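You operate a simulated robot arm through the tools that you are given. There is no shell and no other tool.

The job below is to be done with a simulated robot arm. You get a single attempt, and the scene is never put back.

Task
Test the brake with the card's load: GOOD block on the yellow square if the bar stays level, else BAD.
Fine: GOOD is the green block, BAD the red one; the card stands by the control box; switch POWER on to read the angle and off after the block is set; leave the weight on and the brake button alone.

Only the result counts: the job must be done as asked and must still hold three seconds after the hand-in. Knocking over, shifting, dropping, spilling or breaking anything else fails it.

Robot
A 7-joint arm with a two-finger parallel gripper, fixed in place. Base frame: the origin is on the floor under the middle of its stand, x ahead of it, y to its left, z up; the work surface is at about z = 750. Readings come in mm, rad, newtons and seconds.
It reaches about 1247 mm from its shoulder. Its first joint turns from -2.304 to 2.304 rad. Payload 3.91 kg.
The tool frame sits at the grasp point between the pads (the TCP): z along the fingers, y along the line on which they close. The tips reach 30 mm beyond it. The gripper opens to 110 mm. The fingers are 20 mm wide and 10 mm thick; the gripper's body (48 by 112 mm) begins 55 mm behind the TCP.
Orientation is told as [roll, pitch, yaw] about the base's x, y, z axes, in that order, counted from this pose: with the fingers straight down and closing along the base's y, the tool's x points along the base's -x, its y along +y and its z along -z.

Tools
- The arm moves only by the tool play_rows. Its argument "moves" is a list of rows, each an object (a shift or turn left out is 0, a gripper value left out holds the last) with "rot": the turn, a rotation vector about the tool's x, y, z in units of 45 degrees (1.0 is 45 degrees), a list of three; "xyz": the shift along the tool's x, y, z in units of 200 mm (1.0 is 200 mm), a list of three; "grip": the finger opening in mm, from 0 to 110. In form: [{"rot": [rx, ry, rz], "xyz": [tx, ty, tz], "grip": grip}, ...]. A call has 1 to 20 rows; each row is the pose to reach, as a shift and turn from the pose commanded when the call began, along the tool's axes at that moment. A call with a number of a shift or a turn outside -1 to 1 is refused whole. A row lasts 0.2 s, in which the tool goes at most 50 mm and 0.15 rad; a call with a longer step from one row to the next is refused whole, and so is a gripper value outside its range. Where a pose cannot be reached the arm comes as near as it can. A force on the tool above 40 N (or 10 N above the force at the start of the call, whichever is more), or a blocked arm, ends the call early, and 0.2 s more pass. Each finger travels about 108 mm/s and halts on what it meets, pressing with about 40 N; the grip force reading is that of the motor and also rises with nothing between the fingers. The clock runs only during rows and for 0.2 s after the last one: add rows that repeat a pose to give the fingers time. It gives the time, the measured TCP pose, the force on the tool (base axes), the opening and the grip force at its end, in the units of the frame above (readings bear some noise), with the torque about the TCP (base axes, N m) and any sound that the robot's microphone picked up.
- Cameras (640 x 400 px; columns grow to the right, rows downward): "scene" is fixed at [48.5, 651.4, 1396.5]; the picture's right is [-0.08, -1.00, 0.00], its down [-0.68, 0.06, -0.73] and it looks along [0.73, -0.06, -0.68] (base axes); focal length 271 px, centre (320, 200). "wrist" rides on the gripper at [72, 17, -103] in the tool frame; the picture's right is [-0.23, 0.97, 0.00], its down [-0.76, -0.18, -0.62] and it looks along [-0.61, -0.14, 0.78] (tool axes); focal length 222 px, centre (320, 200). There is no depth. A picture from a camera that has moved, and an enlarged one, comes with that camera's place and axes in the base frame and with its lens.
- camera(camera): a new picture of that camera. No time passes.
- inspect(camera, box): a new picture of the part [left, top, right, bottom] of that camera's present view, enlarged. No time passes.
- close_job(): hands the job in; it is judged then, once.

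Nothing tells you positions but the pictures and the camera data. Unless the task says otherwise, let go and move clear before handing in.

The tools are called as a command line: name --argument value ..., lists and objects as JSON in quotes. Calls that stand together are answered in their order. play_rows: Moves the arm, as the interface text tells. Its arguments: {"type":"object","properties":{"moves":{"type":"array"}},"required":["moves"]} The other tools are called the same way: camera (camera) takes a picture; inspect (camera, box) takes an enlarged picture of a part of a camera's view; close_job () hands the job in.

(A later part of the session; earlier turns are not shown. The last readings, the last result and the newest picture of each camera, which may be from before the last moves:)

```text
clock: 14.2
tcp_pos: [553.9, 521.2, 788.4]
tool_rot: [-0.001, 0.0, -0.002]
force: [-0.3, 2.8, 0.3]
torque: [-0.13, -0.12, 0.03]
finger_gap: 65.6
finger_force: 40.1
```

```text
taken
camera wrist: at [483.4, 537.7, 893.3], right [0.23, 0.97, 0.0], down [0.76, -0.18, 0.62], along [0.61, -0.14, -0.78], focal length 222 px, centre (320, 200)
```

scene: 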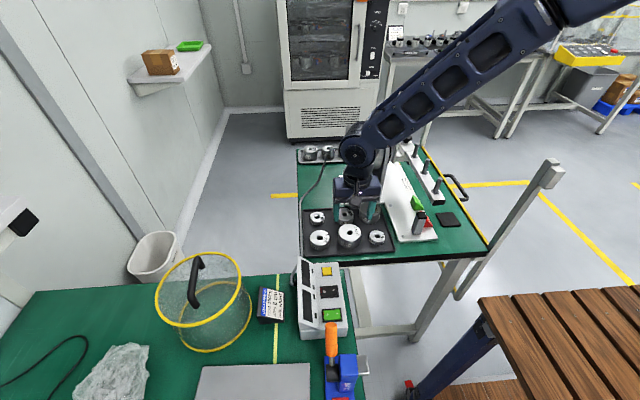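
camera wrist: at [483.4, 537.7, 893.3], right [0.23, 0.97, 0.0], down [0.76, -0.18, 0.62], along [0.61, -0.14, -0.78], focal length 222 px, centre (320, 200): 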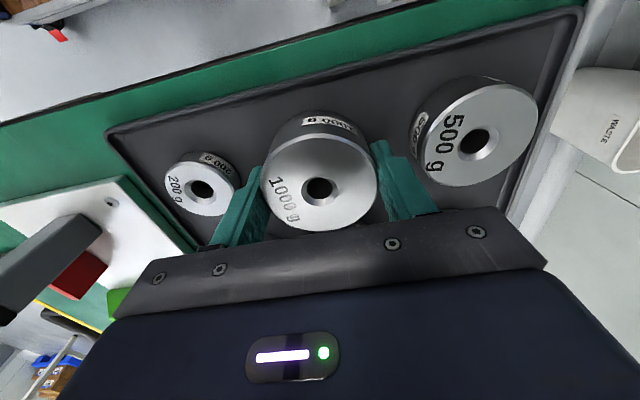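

inspect --camera "wrist" --box '[260, 130, 380, 230]'

play_rows --moves '[{"xyz": [0, 0, -0.05]}, {"xyz": [0, 0, -0.12]}, {"xyz": [0, 0, -0.25]}, {"xyz": [0, 0, -0.25]}]'

inspect --camera "wrist" --box '[260, 130, 380, 230]'

inspect --camera "scene" --box '[300, 160, 400, 260]'

```text
4.00 times, centred on (320, 180) of wrist
camera zoom: at [483.4, 537.7, 893.3], right [0.23, 0.97, 0.0], down [0.76, -0.18, 0.62], along [0.61, -0.14, -0.78], focal length 888 px, centre (320, 280)
```

zoom: 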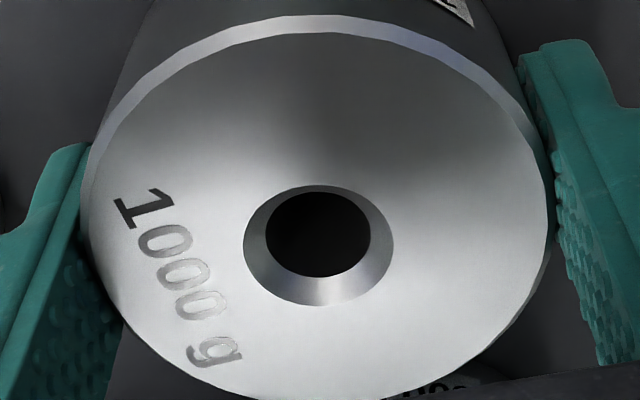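

```text
clock: 15.2
tcp_pos: [555.0, 521.5, 839.8]
tool_rot: [-0.001, 0.0, 0.001]
force: [-0.3, 0.6, 0.1]
torque: [-0.01, -0.01, 0.03]
finger_gap: 50.0
finger_force: 0.0
```

```text
4.00 times, centred on (320, 180) of wrist
camera zoom: at [483.9, 539.0, 943.9], right [0.23, 0.97, 0.0], down [0.76, -0.18, 0.62], along [0.61, -0.14, -0.78], focal length 888 px, centre (320, 280)
```

zoom: 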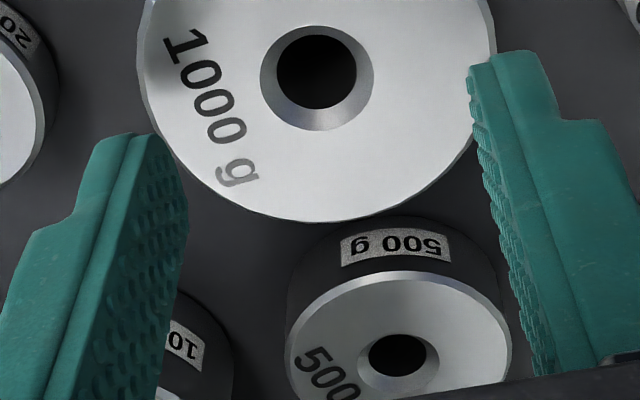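

```text
4.00 times, centred on (350, 210) of scene
camera zoom: at [48.5, 651.4, 1396.5], right [-0.08, -1.0, 0.0], down [-0.68, 0.06, -0.73], along [0.73, -0.06, -0.68], focal length 1085 px, centre (200, 160)
```

zoom: 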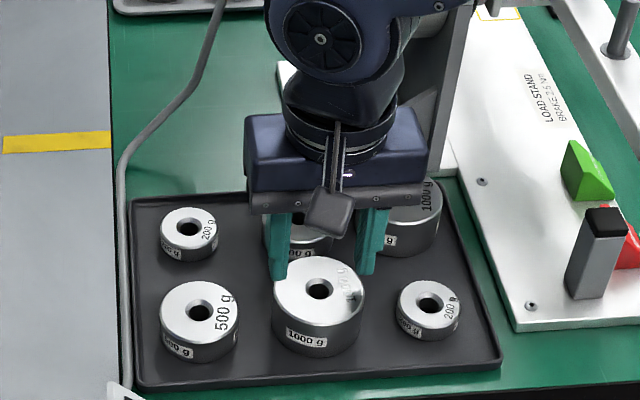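

The weight stayed upright in the tray, but the fingers slipped off it and closed to 50 mm. I reopen, go a little deeper, and retry with a slower lift.

play_rows --moves '[{"grip": 82}, {"grip": 82}, {"grip": 82}]'

camera --camera "wrist"

inspect --camera "wrist" --box '[240, 90, 400, 230]'

inspect --camera "scene" --box '[320, 205, 380, 255]'

```text
clock: 16.0
tcp_pos: [555.1, 521.8, 840.7]
tool_rot: [-0.001, 0.0, -0.001]
force: [-0.3, 0.5, 0.6]
torque: [0.02, -0.01, 0.03]
finger_gap: 81.8
finger_force: 0.1
```

```text
taken
camera wrist: at [483.9, 538.9, 943.6], right [0.23, 0.97, 0.0], down [0.76, -0.18, 0.62], along [0.61, -0.14, -0.78], focal length 222 px, centre (320, 200)
```

wrist: 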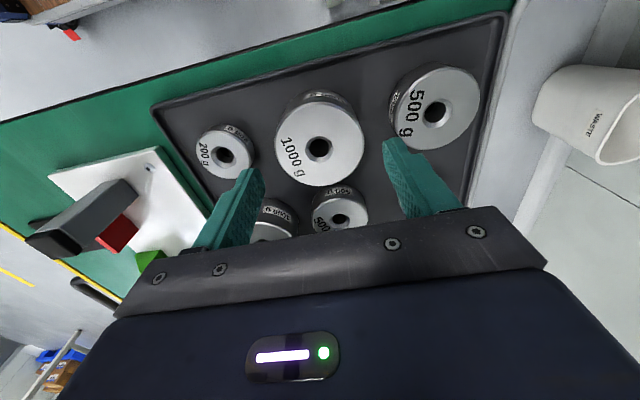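

```text
2.86 times, centred on (320, 160) of wrist
camera zoom: at [483.9, 538.9, 943.6], right [0.23, 0.97, 0.0], down [0.76, -0.18, 0.62], along [0.61, -0.14, -0.78], focal length 635 px, centre (320, 314)
```

zoom: 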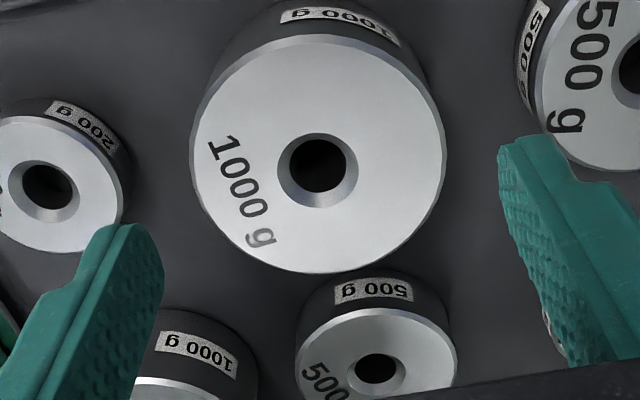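

```text
8.00 times, centred on (350, 230) of scene
camera zoom: at [48.5, 651.4, 1396.5], right [-0.08, -1.0, 0.0], down [-0.68, 0.06, -0.73], along [0.73, -0.06, -0.68], focal length 2169 px, centre (80, -40)
```

zoom: 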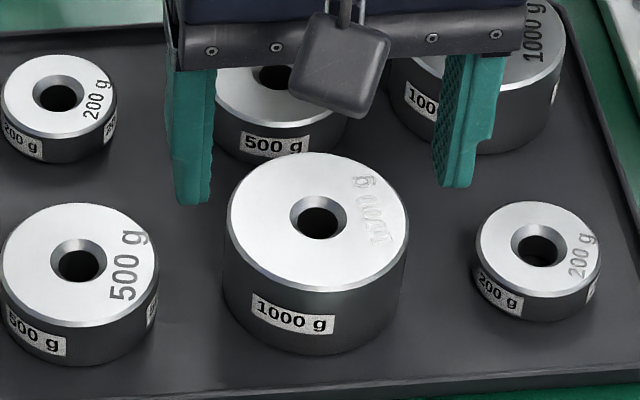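

The weight is unmoved and still centred under the tool. I go down to about z=786, close fully and hold longer, then lift very slowly.

play_rows --moves '[{"xyz": [0, 0, 0.12], "grip": 82}, {"xyz": [0, 0, 0.22]}, {"xyz": [0, 0, 0.265]}, {"xyz": [0, 0, 0.272]}, {"xyz": [0, 0, 0.272], "grip": 60}, {"xyz": [0, 0, 0.272], "grip": 20}, {"xyz": [0, 0, 0.272], "grip": 20}, {"xyz": [0, 0, 0.272], "grip": 20}, {"xyz": [0, 0, 0.272], "grip": 20}]'

play_rows --moves '[{"xyz": [0, 0, -0.005]}, {"xyz": [0, 0, -0.012]}, {"xyz": [0, 0, -0.02]}]'

camera --camera "wrist"

```text
clock: 18.0
tcp_pos: [555.1, 520.9, 786.0]
tool_rot: [-0.001, 0.0, -0.001]
force: [-1.7, 2.6, 0.2]
torque: [0.13, -0.16, 0.1]
finger_gap: 65.4
finger_force: 39.7
```

```text
clock: 18.8
tcp_pos: [555.8, 522.1, 788.5]
tool_rot: [0.0, -0.001, 0.0]
force: [-0.6, -0.8, -9.8]
torque: [0.01, 0.0, -0.02]
finger_gap: 65.5
finger_force: 40.4
```

```text
taken
camera wrist: at [483.1, 537.9, 892.3], right [0.23, 0.97, 0.0], down [0.76, -0.18, 0.62], along [0.61, -0.14, -0.78], focal length 222 px, centre (320, 200)
```

wrist: 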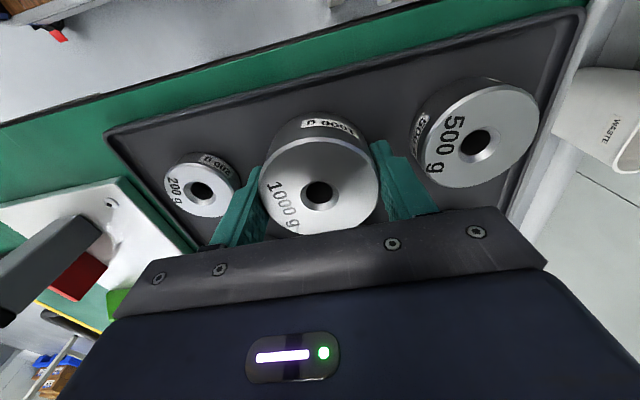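

The tool now reads −9.8 N with the gap still at 65.5 mm, so the weight is held. I lift with a gentle speed ramp.

play_rows --moves '[{"xyz": [0, 0, -0.005]}, {"xyz": [0, 0, -0.015]}, {"xyz": [0, 0, -0.03]}, {"xyz": [0, 0, -0.05]}, {"xyz": [0, 0, -0.075]}, {"xyz": [0, 0, -0.105]}, {"xyz": [0, 0, -0.14]}, {"xyz": [0, 0, -0.18]}, {"xyz": [0, 0, -0.225]}, {"xyz": [0, 0, -0.275]}, {"xyz": [0, 0, -0.325]}, {"xyz": [0, 0, -0.375]}, {"xyz": [0, 0, -0.425]}, {"xyz": [0, 0, -0.475]}, {"xyz": [0, 0, -0.52]}, {"xyz": [0, 0, -0.56]}, {"xyz": [0, 0, -0.595]}, {"xyz": [0, 0, -0.625]}, {"xyz": [0, 0, -0.645]}, {"xyz": [0, 0, -0.655]}]'

inspect --camera "wrist" --box '[240, 90, 400, 230]'

camera --camera "scene"

```text
clock: 23.0
tcp_pos: [554.1, 521.2, 920.7]
tool_rot: [-0.001, 0.0, 0.0]
force: [-0.1, -0.1, -10.7]
torque: [0.03, -0.04, 0.01]
finger_gap: 65.5
finger_force: 39.8
```

```text
2.86 times, centred on (320, 160) of wrist
camera zoom: at [483.1, 537.9, 1024.1], right [0.23, 0.97, 0.0], down [0.76, -0.18, 0.62], along [0.61, -0.14, -0.78], focal length 635 px, centre (320, 314)
```

zoom: 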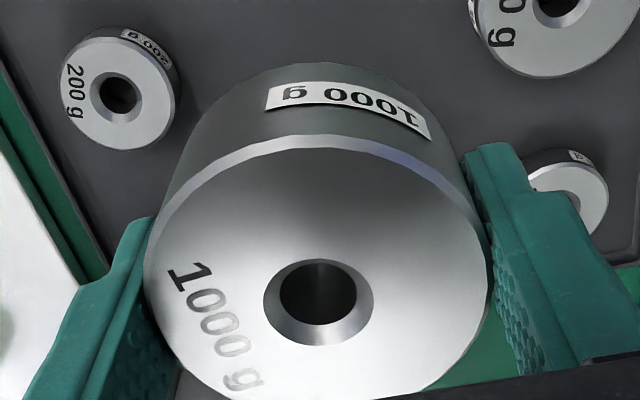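

```text
taken
```

scene: 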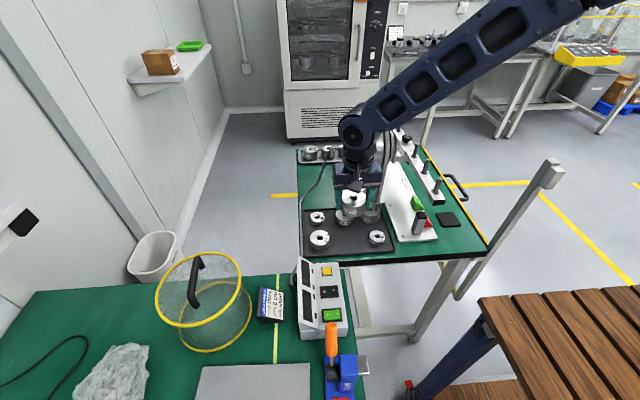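

The weight is riding steadily. I continue lifting with the same ramp.

play_rows --moves '[{"xyz": [0, 0, -0.005]}, {"xyz": [0, 0, -0.015]}, {"xyz": [0, 0, -0.03]}, {"xyz": [0, 0, -0.05]}, {"xyz": [0, 0, -0.075]}, {"xyz": [0, 0, -0.105]}, {"xyz": [0, 0, -0.14]}, {"xyz": [0, 0, -0.18]}, {"xyz": [0, 0, -0.225]}, {"xyz": [0, 0, -0.275]}, {"xyz": [0, 0, -0.325]}, {"xyz": [0, 0, -0.375]}, {"xyz": [0, 0, -0.425]}, {"xyz": [0, 0, -0.475]}, {"xyz": [0, 0, -0.52]}, {"xyz": [0, 0, -0.56]}, {"xyz": [0, 0, -0.595]}, {"xyz": [0, 0, -0.625]}, {"xyz": [0, 0, -0.645]}, {"xyz": [0, 0, -0.655]}]'

```text
clock: 27.2
tcp_pos: [555.0, 522.0, 1051.6]
tool_rot: [0.001, 0.0, 0.0]
force: [0.1, -0.7, -9.0]
torque: [-0.03, 0.01, 0.0]
finger_gap: 65.6
finger_force: 40.2
```

Still held firmly. I now move sideways smoothly toward the bar line at z≈1050.

play_rows --moves '[{"xyz": [-0.0023, -0.0053, 0]}, {"xyz": [-0.0068, -0.016, 0]}, {"xyz": [-0.0159, -0.0374, 0]}, {"xyz": [-0.0295, -0.0695, 0]}, {"xyz": [-0.0477, -0.1123, 0]}, {"xyz": [-0.0705, -0.1658, 0]}, {"xyz": [-0.0978, -0.23, 0]}, {"xyz": [-0.1295, -0.3048, 0]}, {"xyz": [-0.1636, -0.385, 0]}, {"xyz": [-0.1977, -0.4652, 0]}, {"xyz": [-0.2318, -0.5455, 0]}, {"xyz": [-0.2659, -0.6257, 0]}, {"xyz": [-0.3, -0.7059, 0]}, {"xyz": [-0.3318, -0.7807, 0]}, {"xyz": [-0.3591, -0.8449, 0]}, {"xyz": [-0.3818, -0.8984, 0]}, {"xyz": [-0.4, -0.9412, 0]}, {"xyz": [-0.4137, -0.9733, 0]}, {"xyz": [-0.4227, -0.9947, 0]}, {"xyz": [-0.425, -1.0, 0]}]'

play_rows --moves '[{"xyz": [-0.0053, -0.0002, 0]}, {"xyz": [-0.016, -0.0006, 0]}, {"xyz": [-0.0374, -0.0015, 0]}, {"xyz": [-0.0695, -0.0028, 0]}, {"xyz": [-0.1123, -0.0045, 0]}, {"xyz": [-0.1658, -0.0066, 0]}, {"xyz": [-0.23, -0.0092, 0]}, {"xyz": [-0.3048, -0.0122, 0]}, {"xyz": [-0.385, -0.0154, 0]}, {"xyz": [-0.4652, -0.0186, 0]}, {"xyz": [-0.5455, -0.0218, 0]}, {"xyz": [-0.6257, -0.025, 0]}, {"xyz": [-0.7059, -0.0282, 0]}, {"xyz": [-0.7807, -0.0312, 0]}, {"xyz": [-0.8449, -0.0338, 0]}, {"xyz": [-0.8984, -0.036, 0]}, {"xyz": [-0.9412, -0.0376, 0]}, {"xyz": [-0.9733, -0.0389, 0]}, {"xyz": [-0.9947, -0.0398, 0]}, {"xyz": [-1.0, -0.04, 0]}]'

camera --camera "wrist"

camera --camera "scene"

```text
clock: 31.4
tcp_pos: [638.2, 322.3, 1051.6]
tool_rot: [0.0, -0.001, 0.0]
force: [-0.1, 0.1, -10.0]
torque: [0.02, 0.01, 0.0]
finger_gap: 65.5
finger_force: 39.9
```

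```text
clock: 35.6
tcp_pos: [838.8, 313.3, 1052.5]
tool_rot: [-0.001, 0.001, 0.0]
force: [0.1, -0.7, -9.9]
torque: [-0.01, 0.01, 0.0]
finger_gap: 65.2
finger_force: 39.7
```

```text
taken
camera wrist: at [768.7, 330.2, 1155.4], right [0.23, 0.97, 0.0], down [0.76, -0.18, 0.62], along [0.61, -0.14, -0.78], focal length 222 px, centre (320, 200)
```

wrist: 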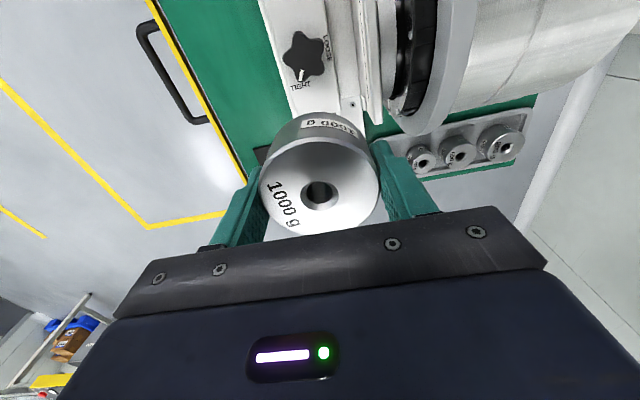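

```text
taken
```

scene: 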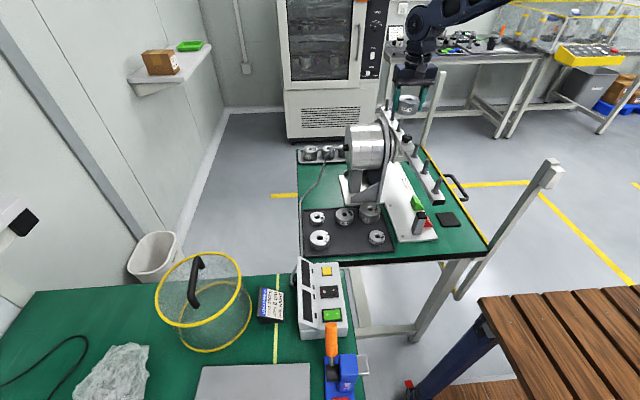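

The knob pointer clearly points at TIGHT from here. I zoom in to measure hub and knob positions for aligning to the peg.

inspect --camera "wrist" --box '[240, 0, 400, 120]'

inspect --camera "scene" --box '[370, 80, 450, 150]'

inspect --camera "wrist" --box '[240, 100, 400, 220]'

```text
3.33 times, centred on (320, 60) of wrist
camera zoom: at [768.7, 330.2, 1155.4], right [0.23, 0.97, 0.0], down [0.76, -0.18, 0.62], along [0.61, -0.14, -0.78], focal length 740 px, centre (320, 667)
```

zoom: 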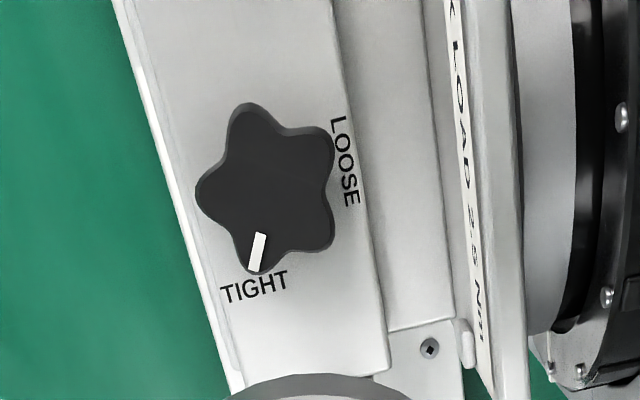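

```text
5.71 times, centred on (410, 115) of scene
camera zoom: at [48.5, 651.4, 1396.5], right [-0.08, -1.0, 0.0], down [-0.68, 0.06, -0.73], along [0.73, -0.06, -0.68], focal length 1550 px, centre (-194, 686)
```

zoom: 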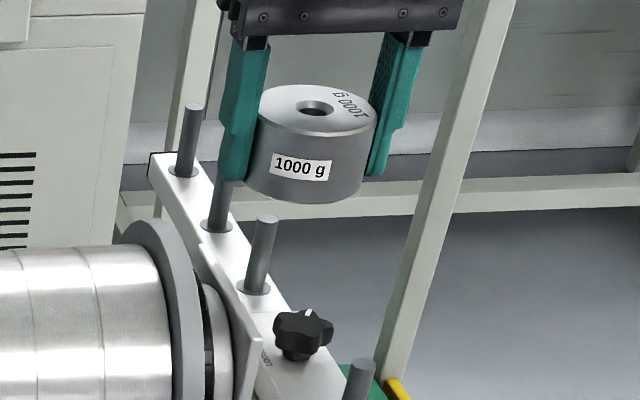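

```text
3.33 times, centred on (320, 160) of wrist
camera zoom: at [768.7, 330.2, 1155.4], right [0.23, 0.97, 0.0], down [0.76, -0.18, 0.62], along [0.61, -0.14, -0.78], focal length 740 px, centre (320, 333)
```

zoom: 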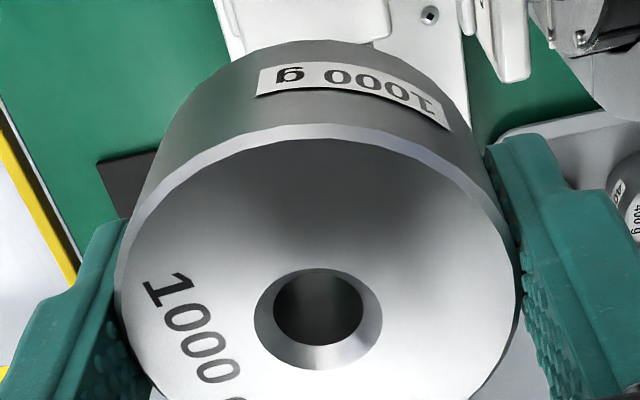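

The sleeve and knob measurements put the right 8 cm peg near (865.8, 313.5). I move above it and lower a bit, keeping the weight's bottom above the peg tip, then check alignment.

play_rows --moves '[{"xyz": [-0.004, 0, 0]}, {"xyz": [-0.012, 0, 0]}, {"xyz": [-0.025, 0.001, 0]}, {"xyz": [-0.043, 0.002, 0]}, {"xyz": [-0.063, 0.002, 0]}, {"xyz": [-0.083, 0.003, 0]}, {"xyz": [-0.102, 0.003, 0.005]}, {"xyz": [-0.117, 0.004, 0.015]}, {"xyz": [-0.125, 0.004, 0.03]}, {"xyz": [-0.129, 0.004, 0.05]}, {"xyz": [-0.129, 0.004, 0.07]}, {"xyz": [-0.129, 0.004, 0.085]}, {"xyz": [-0.129, 0.004, 0.095]}, {"xyz": [-0.129, 0.004, 0.1]}, {"xyz": [-0.129, 0.004, 0.1]}]'

inspect --camera "scene" --box '[380, 90, 430, 140]'

camera --camera "wrist"

inspect --camera "wrist" --box '[240, 0, 400, 120]'

```text
clock: 38.8
tcp_pos: [865.9, 314.4, 1031.1]
tool_rot: [-0.001, 0.0, 0.001]
force: [-1.0, -0.2, -10.0]
torque: [0.0, -0.01, -0.02]
finger_gap: 65.1
finger_force: 40.2
```

```text
8.00 times, centred on (405, 115) of scene
camera zoom: at [48.5, 651.4, 1396.5], right [-0.08, -1.0, 0.0], down [-0.68, 0.06, -0.73], along [0.73, -0.06, -0.68], focal length 2169 px, centre (-360, 880)
```

zoom: 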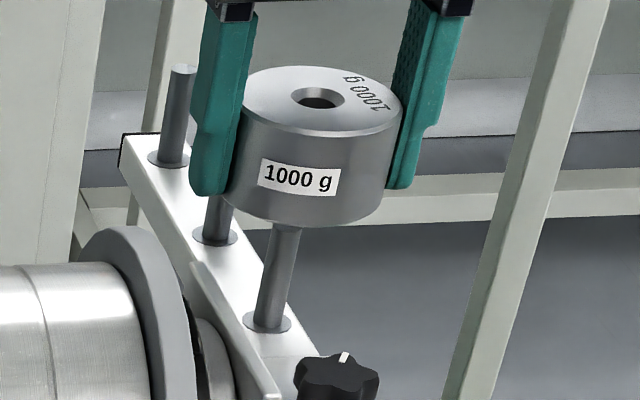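

```text
taken
camera wrist: at [793.6, 331.0, 1134.6], right [0.23, 0.97, 0.0], down [0.76, -0.18, 0.62], along [0.61, -0.14, -0.78], focal length 222 px, centre (320, 200)
```

wrist: 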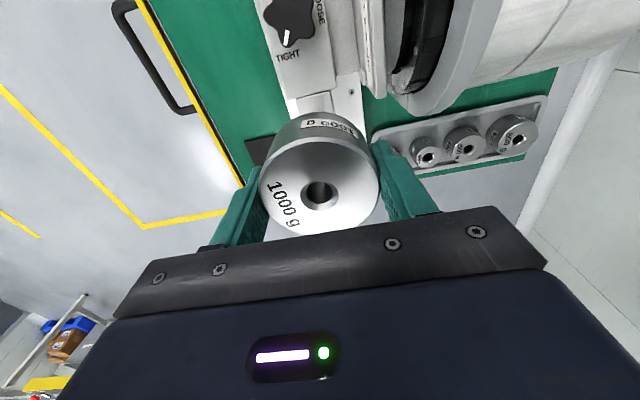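

```text
3.33 times, centred on (320, 60) of wrist
camera zoom: at [793.6, 331.0, 1134.6], right [0.23, 0.97, 0.0], down [0.76, -0.18, 0.62], along [0.61, -0.14, -0.78], focal length 740 px, centre (320, 667)
```

zoom: 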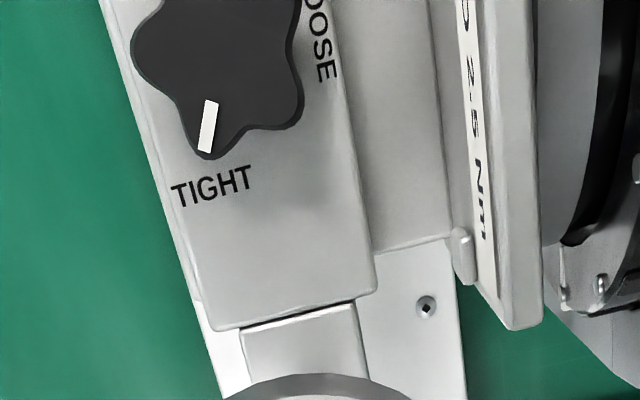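

inspect --camera "scene" --box '[385, 110, 410, 135]'

inspect --camera "scene" --box '[393, 92, 418, 117]'

```text
16.00 times, centred on (398, 122) of scene
camera zoom: at [48.5, 651.4, 1396.5], right [-0.08, -1.0, 0.0], down [-0.68, 0.06, -0.73], along [0.73, -0.06, -0.68], focal length 4339 px, centre (-920, 1440)
```

zoom: 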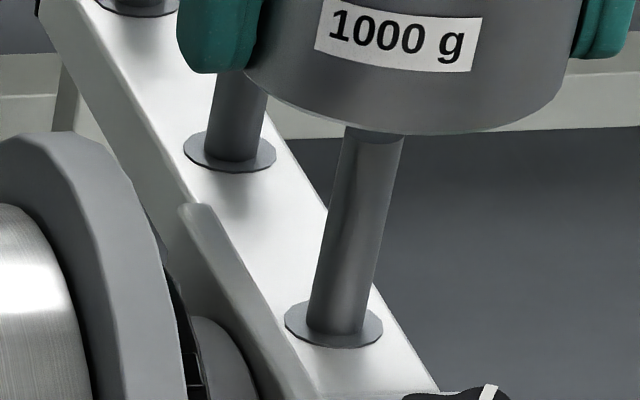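

```text
16.00 times, centred on (406, 104) of scene
camera zoom: at [48.5, 651.4, 1396.5], right [-0.08, -1.0, 0.0], down [-0.68, 0.06, -0.73], along [0.73, -0.06, -0.68], focal length 4339 px, centre (-1048, 1728)
```

zoom: 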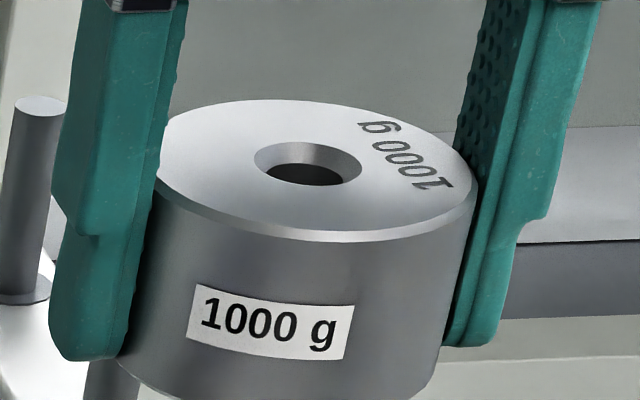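

Scene and wrist checks agree within about 1 mm. I nudge y by under a millimetre and lower slowly, watching the force as the peg tip enters the hole.

play_rows --moves '[{"xyz": [-0.002, 0.0035, 0.008]}, {"xyz": [-0.002, 0.0035, 0.024]}, {"xyz": [-0.002, 0.0035, 0.044]}, {"xyz": [-0.002, 0.0035, 0.06]}, {"xyz": [-0.002, 0.0035, 0.072]}, {"xyz": [-0.002, 0.0035, 0.08]}]'

play_rows --moves '[{"xyz": [0, 0, 0.007]}, {"xyz": [0, 0, 0.015]}, {"xyz": [0, 0, 0.022]}, {"xyz": [0, 0, 0.03]}]'

inspect --camera "scene" --box '[380, 90, 430, 140]'

```text
clock: 40.2
tcp_pos: [864.4, 314.9, 1015.8]
tool_rot: [0.0, -0.001, -0.002]
force: [-0.1, 0.3, -9.1]
torque: [-0.01, -0.02, -0.02]
finger_gap: 65.5
finger_force: 40.3
```

```text
clock: 41.2
tcp_pos: [864.7, 315.5, 1009.0]
tool_rot: [0.0, 0.001, 0.002]
force: [0.0, 0.5, -8.8]
torque: [0.0, -0.01, 0.03]
finger_gap: 65.8
finger_force: 40.3
```

```text
8.00 times, centred on (405, 115) of scene
camera zoom: at [48.5, 651.4, 1396.5], right [-0.08, -1.0, 0.0], down [-0.68, 0.06, -0.73], along [0.73, -0.06, -0.68], focal length 2169 px, centre (-360, 880)
```

zoom: 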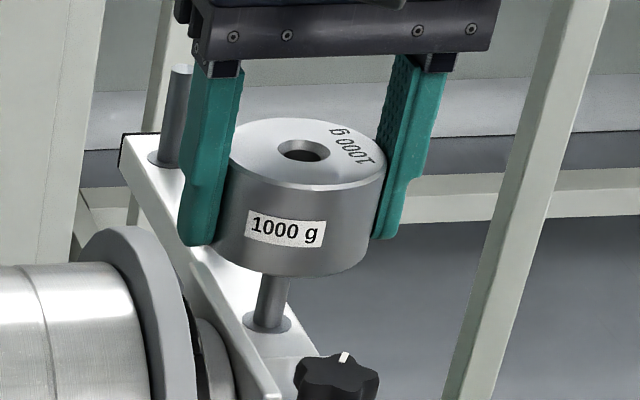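

No contact force so far, and the bottom should already be past the peg tip. I keep lowering in small steps.

play_rows --moves '[{"xyz": [0, 0, 0.01]}, {"xyz": [0, 0, 0.025]}, {"xyz": [0, 0, 0.045]}, {"xyz": [0, 0, 0.06]}, {"xyz": [0, 0, 0.07]}, {"xyz": [0, 0, 0.075]}]'

inspect --camera "scene" --box '[380, 90, 430, 140]'

inspect --camera "wrist" --box '[240, 120, 400, 230]'

```text
clock: 42.6
tcp_pos: [864.8, 316.3, 995.1]
tool_rot: [0.0, 0.0, -0.002]
force: [0.1, -0.4, -9.9]
torque: [-0.01, -0.03, -0.01]
finger_gap: 65.5
finger_force: 39.8
```

```text
8.00 times, centred on (405, 115) of scene
camera zoom: at [48.5, 651.4, 1396.5], right [-0.08, -1.0, 0.0], down [-0.68, 0.06, -0.73], along [0.73, -0.06, -0.68], focal length 2169 px, centre (-360, 880)
```

zoom: 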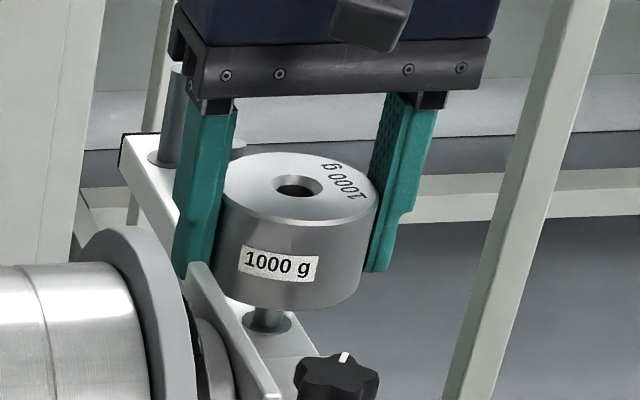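

```text
3.64 times, centred on (320, 175) of wrist
camera zoom: at [794.3, 331.7, 1097.9], right [0.23, 0.97, 0.0], down [0.76, -0.18, 0.62], along [0.61, -0.14, -0.78], focal length 808 px, centre (320, 291)
```

zoom: 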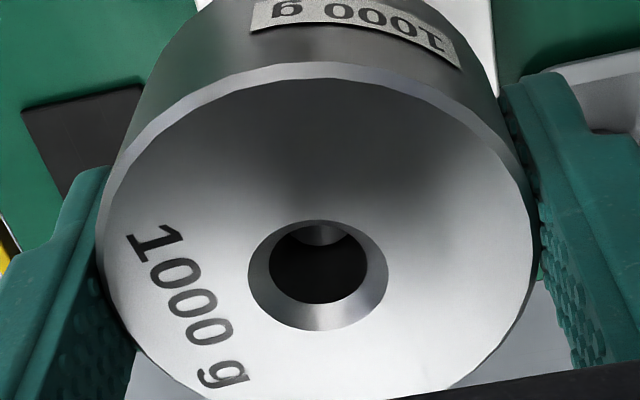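

The weight is sliding down around the peg, still freely carried. I continue toward the collar.

play_rows --moves '[{"xyz": [0, 0, 0.008]}, {"xyz": [0, 0, 0.022]}, {"xyz": [0, 0, 0.04]}, {"xyz": [0, 0, 0.055]}, {"xyz": [0, 0, 0.065]}, {"xyz": [0, 0, 0.07]}]'

inspect --camera "scene" --box '[380, 90, 430, 140]'

```text
clock: 44.0
tcp_pos: [865.9, 315.2, 980.6]
tool_rot: [0.0, 0.0, 0.001]
force: [0.1, -0.8, -10.1]
torque: [0.0, -0.05, -0.03]
finger_gap: 65.4
finger_force: 39.8
```

```text
8.00 times, centred on (405, 115) of scene
camera zoom: at [48.5, 651.4, 1396.5], right [-0.08, -1.0, 0.0], down [-0.68, 0.06, -0.73], along [0.73, -0.06, -0.68], focal length 2169 px, centre (-360, 880)
```

zoom: 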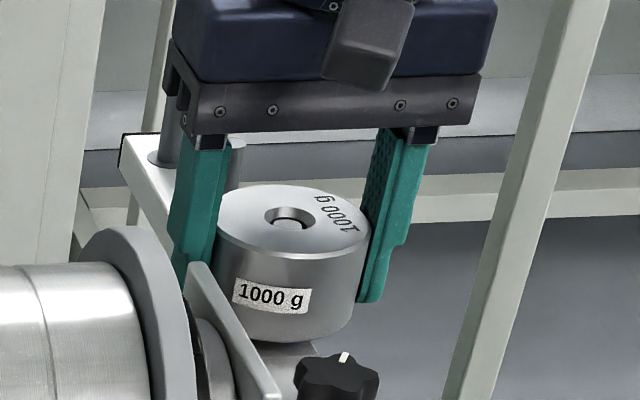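

The peg tip is visible inside the hole, so it's on the peg. A few more millimetres remain to seat it.

play_rows --moves '[{"xyz": [0, 0, 0.006]}, {"xyz": [0, 0, 0.014]}, {"xyz": [0, 0, 0.022]}, {"xyz": [0, 0, 0.028]}, {"xyz": [0, 0, 0.03]}]'

inspect --camera "scene" --box '[385, 110, 410, 145]'

```text
clock: 45.2
tcp_pos: [865.7, 314.0, 974.4]
tool_rot: [0.0, 0.0, -0.001]
force: [0.3, 0.7, -10.2]
torque: [-0.05, -0.01, 0.01]
finger_gap: 65.6
finger_force: 39.8
```

```text
11.43 times, centred on (398, 128) of scene
camera zoom: at [48.5, 651.4, 1396.5], right [-0.08, -1.0, 0.0], down [-0.68, 0.06, -0.73], along [0.73, -0.06, -0.68], focal length 3099 px, centre (-566, 1029)
```

zoom: 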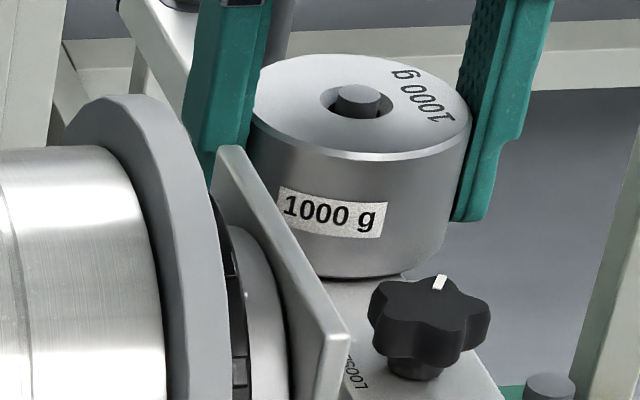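

play_rows --moves '[{"xyz": [0, 0, 0.005]}, {"xyz": [0, 0, 0.01]}, {"xyz": [0, 0, 0.01]}]'

play_rows --moves '[{"xyz": [0, 0, 0.004]}, {"xyz": [0, 0, 0.008]}, {"xyz": [0, 0, 0.008]}]'

```text
clock: 46.0
tcp_pos: [866.9, 315.2, 974.5]
tool_rot: [0.0, 0.0, 0.0]
force: [0.0, -0.4, -5.0]
torque: [-0.03, 0.17, 0.0]
finger_gap: 65.5
finger_force: 40.2
```

```text
clock: 46.8
tcp_pos: [867.2, 314.8, 971.7]
tool_rot: [-0.001, -0.002, -0.001]
force: [6.8, 0.8, 9.4]
torque: [0.01, 0.87, -0.09]
finger_gap: 65.3
finger_force: 40.0
```

The weight is seated on the peg (the force reversed to +9 N). I ease off about a millimetre and then open gently.

play_rows --moves '[{"xyz": [0, 0, -0.004]}, {"xyz": [0, 0, -0.006]}, {"xyz": [0, 0, -0.006]}]'

play_rows --moves '[{"grip": 67}, {"grip": 68}, {"grip": 70}, {"grip": 73}, {"grip": 76}, {"grip": 78}, {"grip": 78}]'

inspect --camera "scene" --box '[375, 100, 435, 150]'

camera --camera "wrist"

```text
clock: 47.6
tcp_pos: [865.1, 314.6, 971.9]
tool_rot: [0.001, 0.003, -0.001]
force: [8.1, 2.5, -4.2]
torque: [0.05, 0.16, -0.07]
finger_gap: 65.6
finger_force: 40.3
```

```text
clock: 49.2
tcp_pos: [865.6, 315.6, 972.9]
tool_rot: [0.0, -0.001, -0.001]
force: [0.4, 0.6, 0.0]
torque: [-0.03, -0.01, -0.02]
finger_gap: 77.9
finger_force: 0.2
```

```text
8.00 times, centred on (405, 125) of scene
camera zoom: at [48.5, 651.4, 1396.5], right [-0.08, -1.0, 0.0], down [-0.68, 0.06, -0.73], along [0.73, -0.06, -0.68], focal length 2169 px, centre (-360, 800)
```

zoom: 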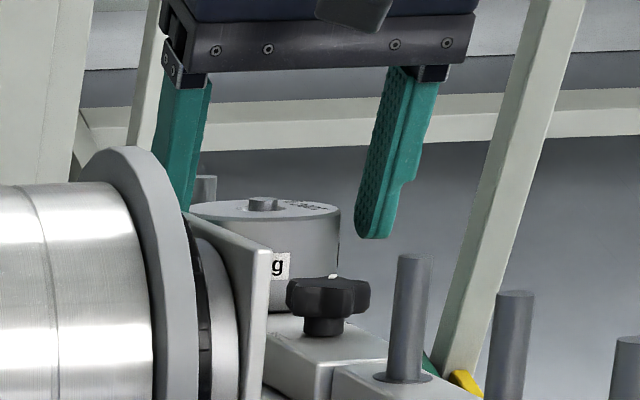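

```text
taken
camera wrist: at [794.6, 331.6, 1076.1], right [0.23, 0.97, 0.0], down [0.76, -0.18, 0.62], along [0.61, -0.14, -0.78], focal length 222 px, centre (320, 200)
```

wrist: 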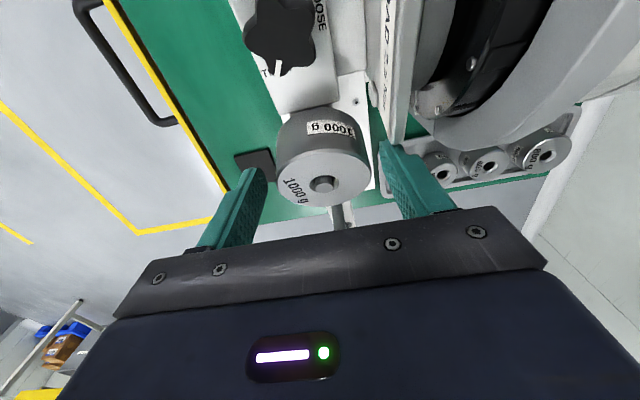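

After release the bar visibly tilted down on the right, with the weight still on the peg. I raise the gripper clear and look again to see whether it has stopped.

play_rows --moves '[{"xyz": [0, 0, -0.05]}, {"xyz": [0, 0, -0.2]}, {"xyz": [0, 0, -0.4]}, {"xyz": [0, 0, -0.6]}, {"xyz": [0, 0, -0.8]}]'

camera --camera "scene"

inspect --camera "scene" --box '[360, 90, 460, 210]'

camera --camera "wrist"

```text
clock: 50.4
tcp_pos: [865.6, 315.1, 1134.3]
tool_rot: [-0.002, -0.001, 0.001]
force: [-0.1, 0.1, -0.3]
torque: [0.0, 0.01, 0.03]
finger_gap: 78.0
finger_force: 0.0
```

```text
taken
```

scene: 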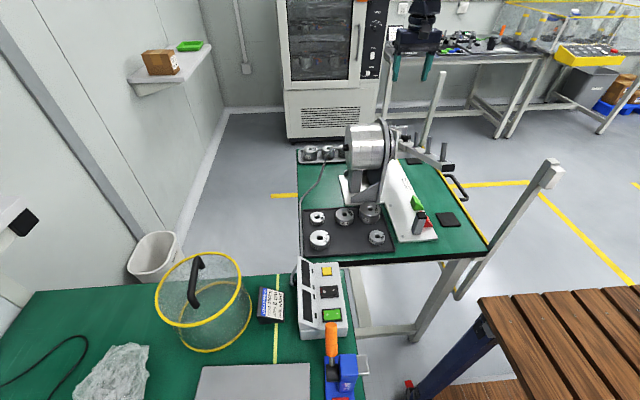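

```text
3.33 times, centred on (410, 150) of scene
camera zoom: at [48.5, 651.4, 1396.5], right [-0.08, -1.0, 0.0], down [-0.68, 0.06, -0.73], along [0.73, -0.06, -0.68], focal length 904 px, centre (20, 367)
```

zoom: 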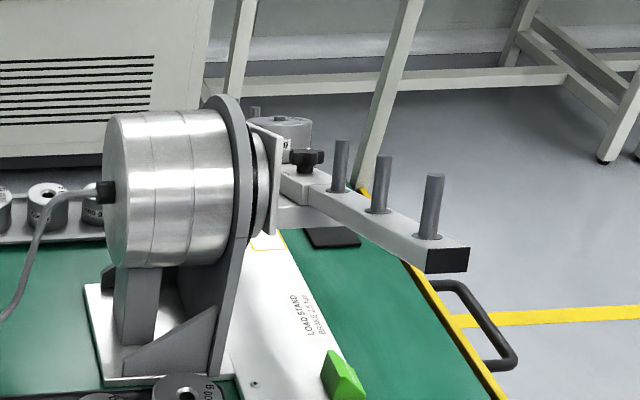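

```text
taken
camera wrist: at [794.1, 332.4, 1237.5], right [0.23, 0.97, 0.0], down [0.76, -0.18, 0.62], along [0.61, -0.14, -0.78], focal length 222 px, centre (320, 200)
```

wrist: 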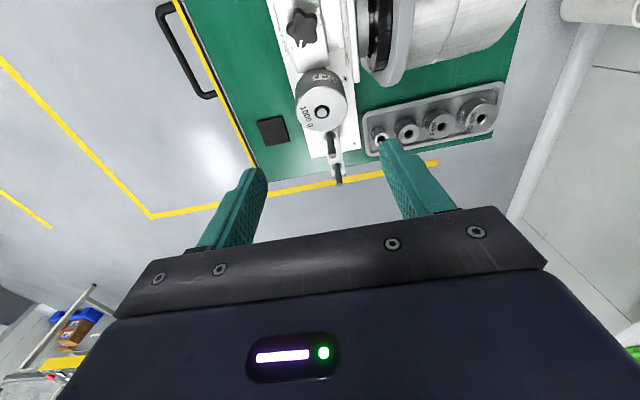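

The bar fell well off level: the right end is down, resting near the stop, with the weight still on its peg. I'll still read the angle, so I travel high over to the control box, turning the tool so the camera avoids the clamp handle.

play_rows --moves '[{"xyz": [0.1, 0.046, -0.05]}, {"xyz": [0.3, 0.138, -0.08]}, {"xyz": [0.53, 0.244, -0.1]}, {"xyz": [0.76, 0.35, -0.1]}, {"xyz": [0.98, 0.45, -0.1]}]'

play_rows --moves '[{"xyz": [0.2, 0.092, 0]}, {"xyz": [0.42, 0.193, 0]}, {"xyz": [0.64, 0.294, 0]}, {"xyz": [0.84, 0.386, 0]}, {"xyz": [1.0, 0.46, 0]}]'

play_rows --moves '[{"rot": [0, 0, -0.17], "xyz": [0.12, 0.055, 0.03], "grip": 40}, {"rot": [0, 0, -0.34], "xyz": [0.26, 0.12, 0.08], "grip": 0}, {"rot": [0, 0, -0.51], "xyz": [0.4, 0.18, 0.14]}, {"rot": [0, 0, -0.68], "xyz": [0.52, 0.24, 0.19]}, {"rot": [0, 0, -0.85], "xyz": [0.62, 0.28, 0.23]}, {"rot": [0, 0, -1.0], "xyz": [0.675, 0.305, 0.25]}]'

play_rows --moves '[{"rot": [0, 0, -0.17]}, {"rot": [0, 0, -0.34]}, {"rot": [0, 0, -0.51]}, {"rot": [0, 0, -0.68]}, {"rot": [0, 0, -0.85]}, {"rot": [0, 0, -1.0]}, {"rot": [0, 0, -1.0]}]'

camera --camera "wrist"

camera --camera "scene"

```text
refused: row 3 steps farther than a row can; nothing moved
```

```text
clock: 51.6
tcp_pos: [666.1, 405.2, 1133.0]
tool_rot: [0.0, 0.0, -0.003]
force: [0.5, 0.5, 0.0]
torque: [0.02, 0.03, -0.02]
finger_gap: 78.0
finger_force: 0.1
```

```text
clock: 53.0
tcp_pos: [530.3, 467.5, 1082.1]
tool_rot: [0.001, 0.001, 0.787]
force: [0.9, -0.9, 0.4]
torque: [0.05, -0.02, 0.0]
finger_gap: 0.0
finger_force: 37.9
```

```text
clock: 54.6
tcp_pos: [530.7, 469.0, 1082.9]
tool_rot: [-0.001, -0.001, 1.574]
force: [0.9, 0.0, -0.3]
torque: [0.02, 0.0, -0.02]
finger_gap: 0.0
finger_force: 38.0
```

```text
taken
camera wrist: at [515.4, 395.3, 1186.3], right [-0.97, 0.23, 0.0], down [0.18, 0.76, 0.62], along [0.14, 0.61, -0.78], focal length 222 px, centre (320, 200)
```

wrist: 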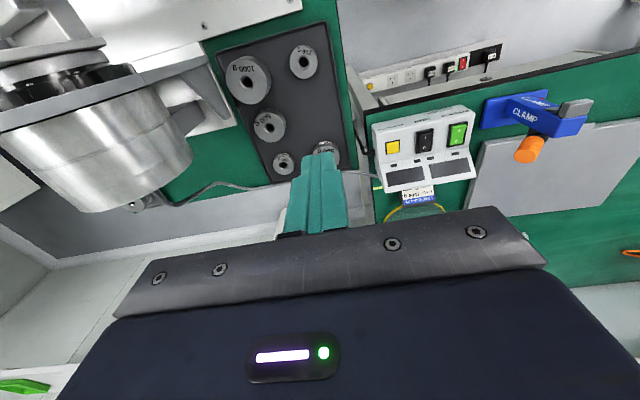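

```text
taken
```

scene: 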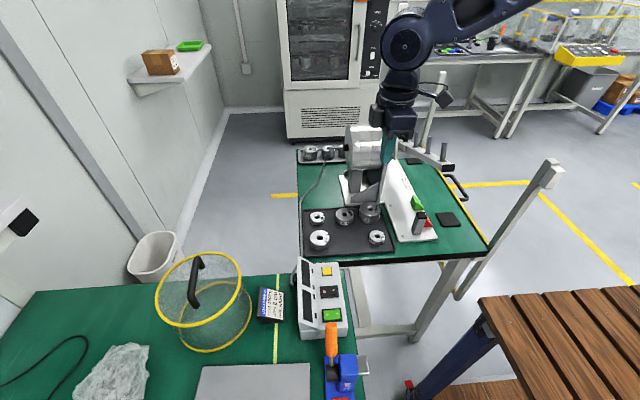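

One call was refused, but the rest left the arm safely above the tray with closed fingers and yaw 90°. I now move closer to the control box and look at the rocker.

play_rows --moves '[{"xyz": [-0.06, 0.14, 0.08]}, {"xyz": [-0.14, 0.31, 0.18]}, {"xyz": [-0.22, 0.49, 0.29]}, {"xyz": [-0.3, 0.67, 0.4]}, {"xyz": [-0.38, 0.84, 0.5]}, {"xyz": [-0.45, 0.98, 0.58]}, {"xyz": [-0.45, 0.98, 0.58]}]'

camera --camera "wrist"

inspect --camera "wrist" --box '[200, 20, 440, 200]'

```text
clock: 56.2
tcp_pos: [333.5, 558.8, 965.6]
tool_rot: [-0.001, -0.001, 1.569]
force: [0.6, -0.9, -0.1]
torque: [0.01, 0.01, -0.02]
finger_gap: 0.0
finger_force: 37.5
```

```text
taken
camera wrist: at [318.1, 485.3, 1069.2], right [-0.97, 0.23, 0.0], down [0.18, 0.76, 0.62], along [0.14, 0.61, -0.78], focal length 222 px, centre (320, 200)
```

wrist: 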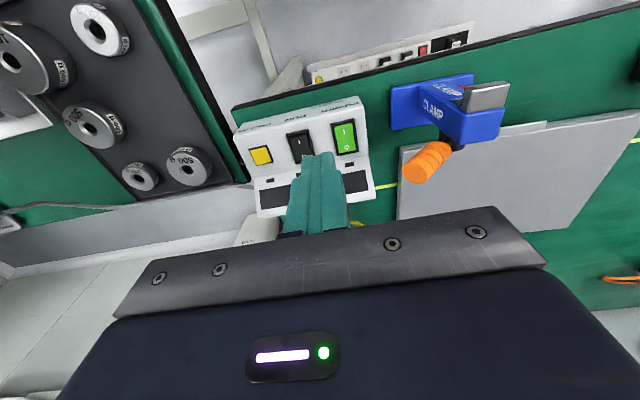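

```text
2.22 times, centred on (320, 110) of wrist
camera zoom: at [318.1, 485.3, 1069.2], right [-0.97, 0.23, 0.0], down [0.18, 0.76, 0.62], along [0.14, 0.61, -0.78], focal length 494 px, centre (320, 400)
```

zoom: 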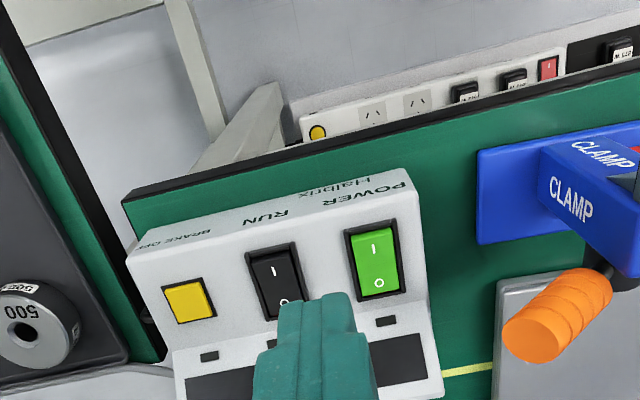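

The POWER rocker centre is at about (312.7, 602, 805), its I end near y≈590. I tilt the closed fingers about 20° so one edge presses on the I end, and move just above it.

play_rows --moves '[{"rot": [0, -0.148, 0], "xyz": [-0.05, 0.036, 0.13]}, {"rot": [0, -0.296, 0], "xyz": [-0.1, 0.072, 0.28]}, {"rot": [0, -0.444, 0], "xyz": [-0.14, 0.1, 0.4]}, {"rot": [0, -0.444, 0], "xyz": [-0.15, 0.109, 0.48]}, {"rot": [0, -0.444, 0], "xyz": [-0.15, 0.109, 0.48]}]'

camera --camera "wrist"

inspect --camera "scene" --box '[260, 240, 400, 350]'

```text
clock: 57.4
tcp_pos: [313.6, 588.2, 868.0]
tool_rot: [0.001, -0.349, 1.572]
force: [0.4, 0.1, 0.9]
torque: [0.01, 0.01, 0.0]
finger_gap: 0.0
finger_force: 37.4
```

```text
taken
camera wrist: at [297.5, 484.0, 941.6], right [-0.97, 0.21, 0.08], down [0.18, 0.5, 0.85], along [0.14, 0.84, -0.53], focal length 222 px, centre (320, 200)
```

wrist: 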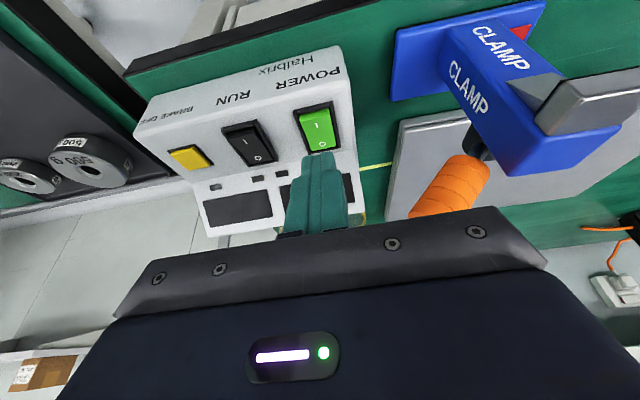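

```text
3.64 times, centred on (330, 295) of scene
camera zoom: at [48.5, 651.4, 1396.5], right [-0.08, -1.0, 0.0], down [-0.68, 0.06, -0.73], along [0.73, -0.06, -0.68], focal length 986 px, centre (284, -146)
```

zoom: 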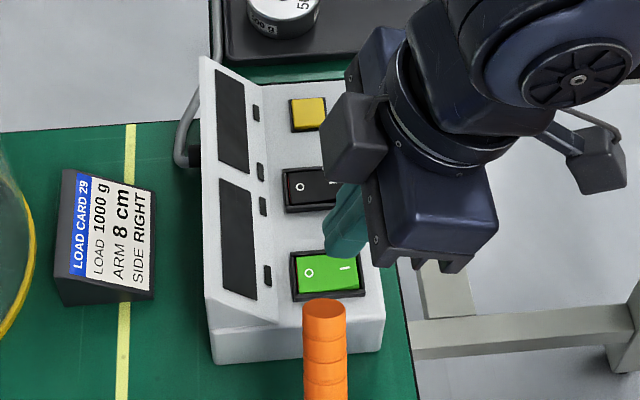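

inspect --camera "wrist" --box '[270, 80, 370, 180]'

```text
4.00 times, centred on (320, 130) of wrist
camera zoom: at [297.5, 484.0, 941.6], right [-0.97, 0.21, 0.08], down [0.18, 0.5, 0.85], along [0.14, 0.84, -0.53], focal length 888 px, centre (320, 480)
```

zoom: 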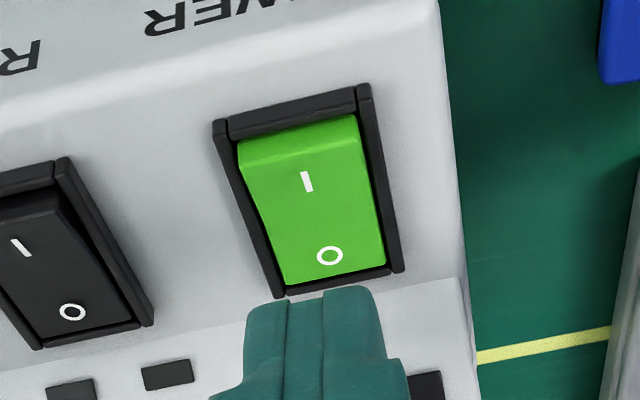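

The I end is at about (313.5, 588, 810), directly below the finger edge. I descend toward it and then press in small steps.

play_rows --moves '[{"xyz": [0.017, 0, 0.047]}, {"xyz": [0.034, 0, 0.094]}, {"xyz": [0.038, 0, 0.103]}, {"xyz": [0.041, 0, 0.113]}]'

inspect --camera "scene" --box '[300, 270, 380, 340]'

inspect --camera "wrist" --box '[220, 60, 420, 200]'

```text
clock: 58.4
tcp_pos: [313.6, 587.8, 846.4]
tool_rot: [-0.001, -0.349, 1.568]
force: [0.6, 0.4, -1.0]
torque: [-0.04, -0.02, -0.01]
finger_gap: 0.0
finger_force: 37.6
```

```text
5.71 times, centred on (340, 305) of scene
camera zoom: at [48.5, 651.4, 1396.5], right [-0.08, -1.0, 0.0], down [-0.68, 0.06, -0.73], along [0.73, -0.06, -0.68], focal length 1550 px, centre (206, -400)
```

zoom: 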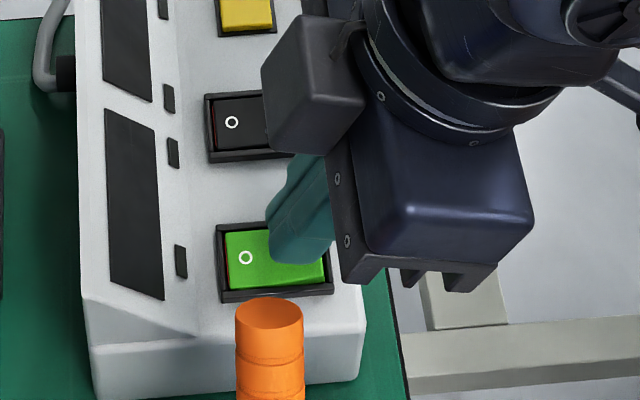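

```text
2.86 times, centred on (320, 130) of wrist
camera zoom: at [296.9, 483.8, 918.6], right [-0.97, 0.21, 0.08], down [0.18, 0.5, 0.85], along [0.14, 0.84, -0.53], focal length 635 px, centre (320, 400)
```

zoom: 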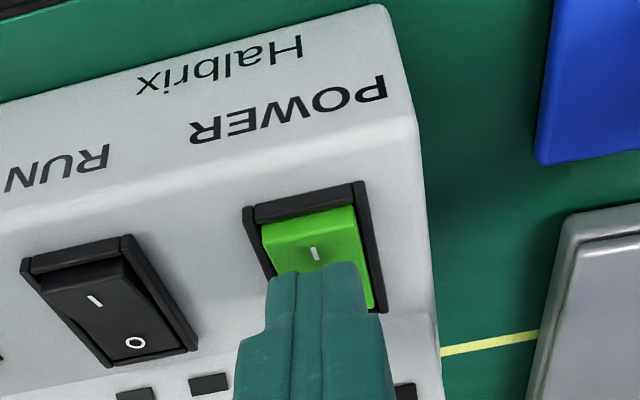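

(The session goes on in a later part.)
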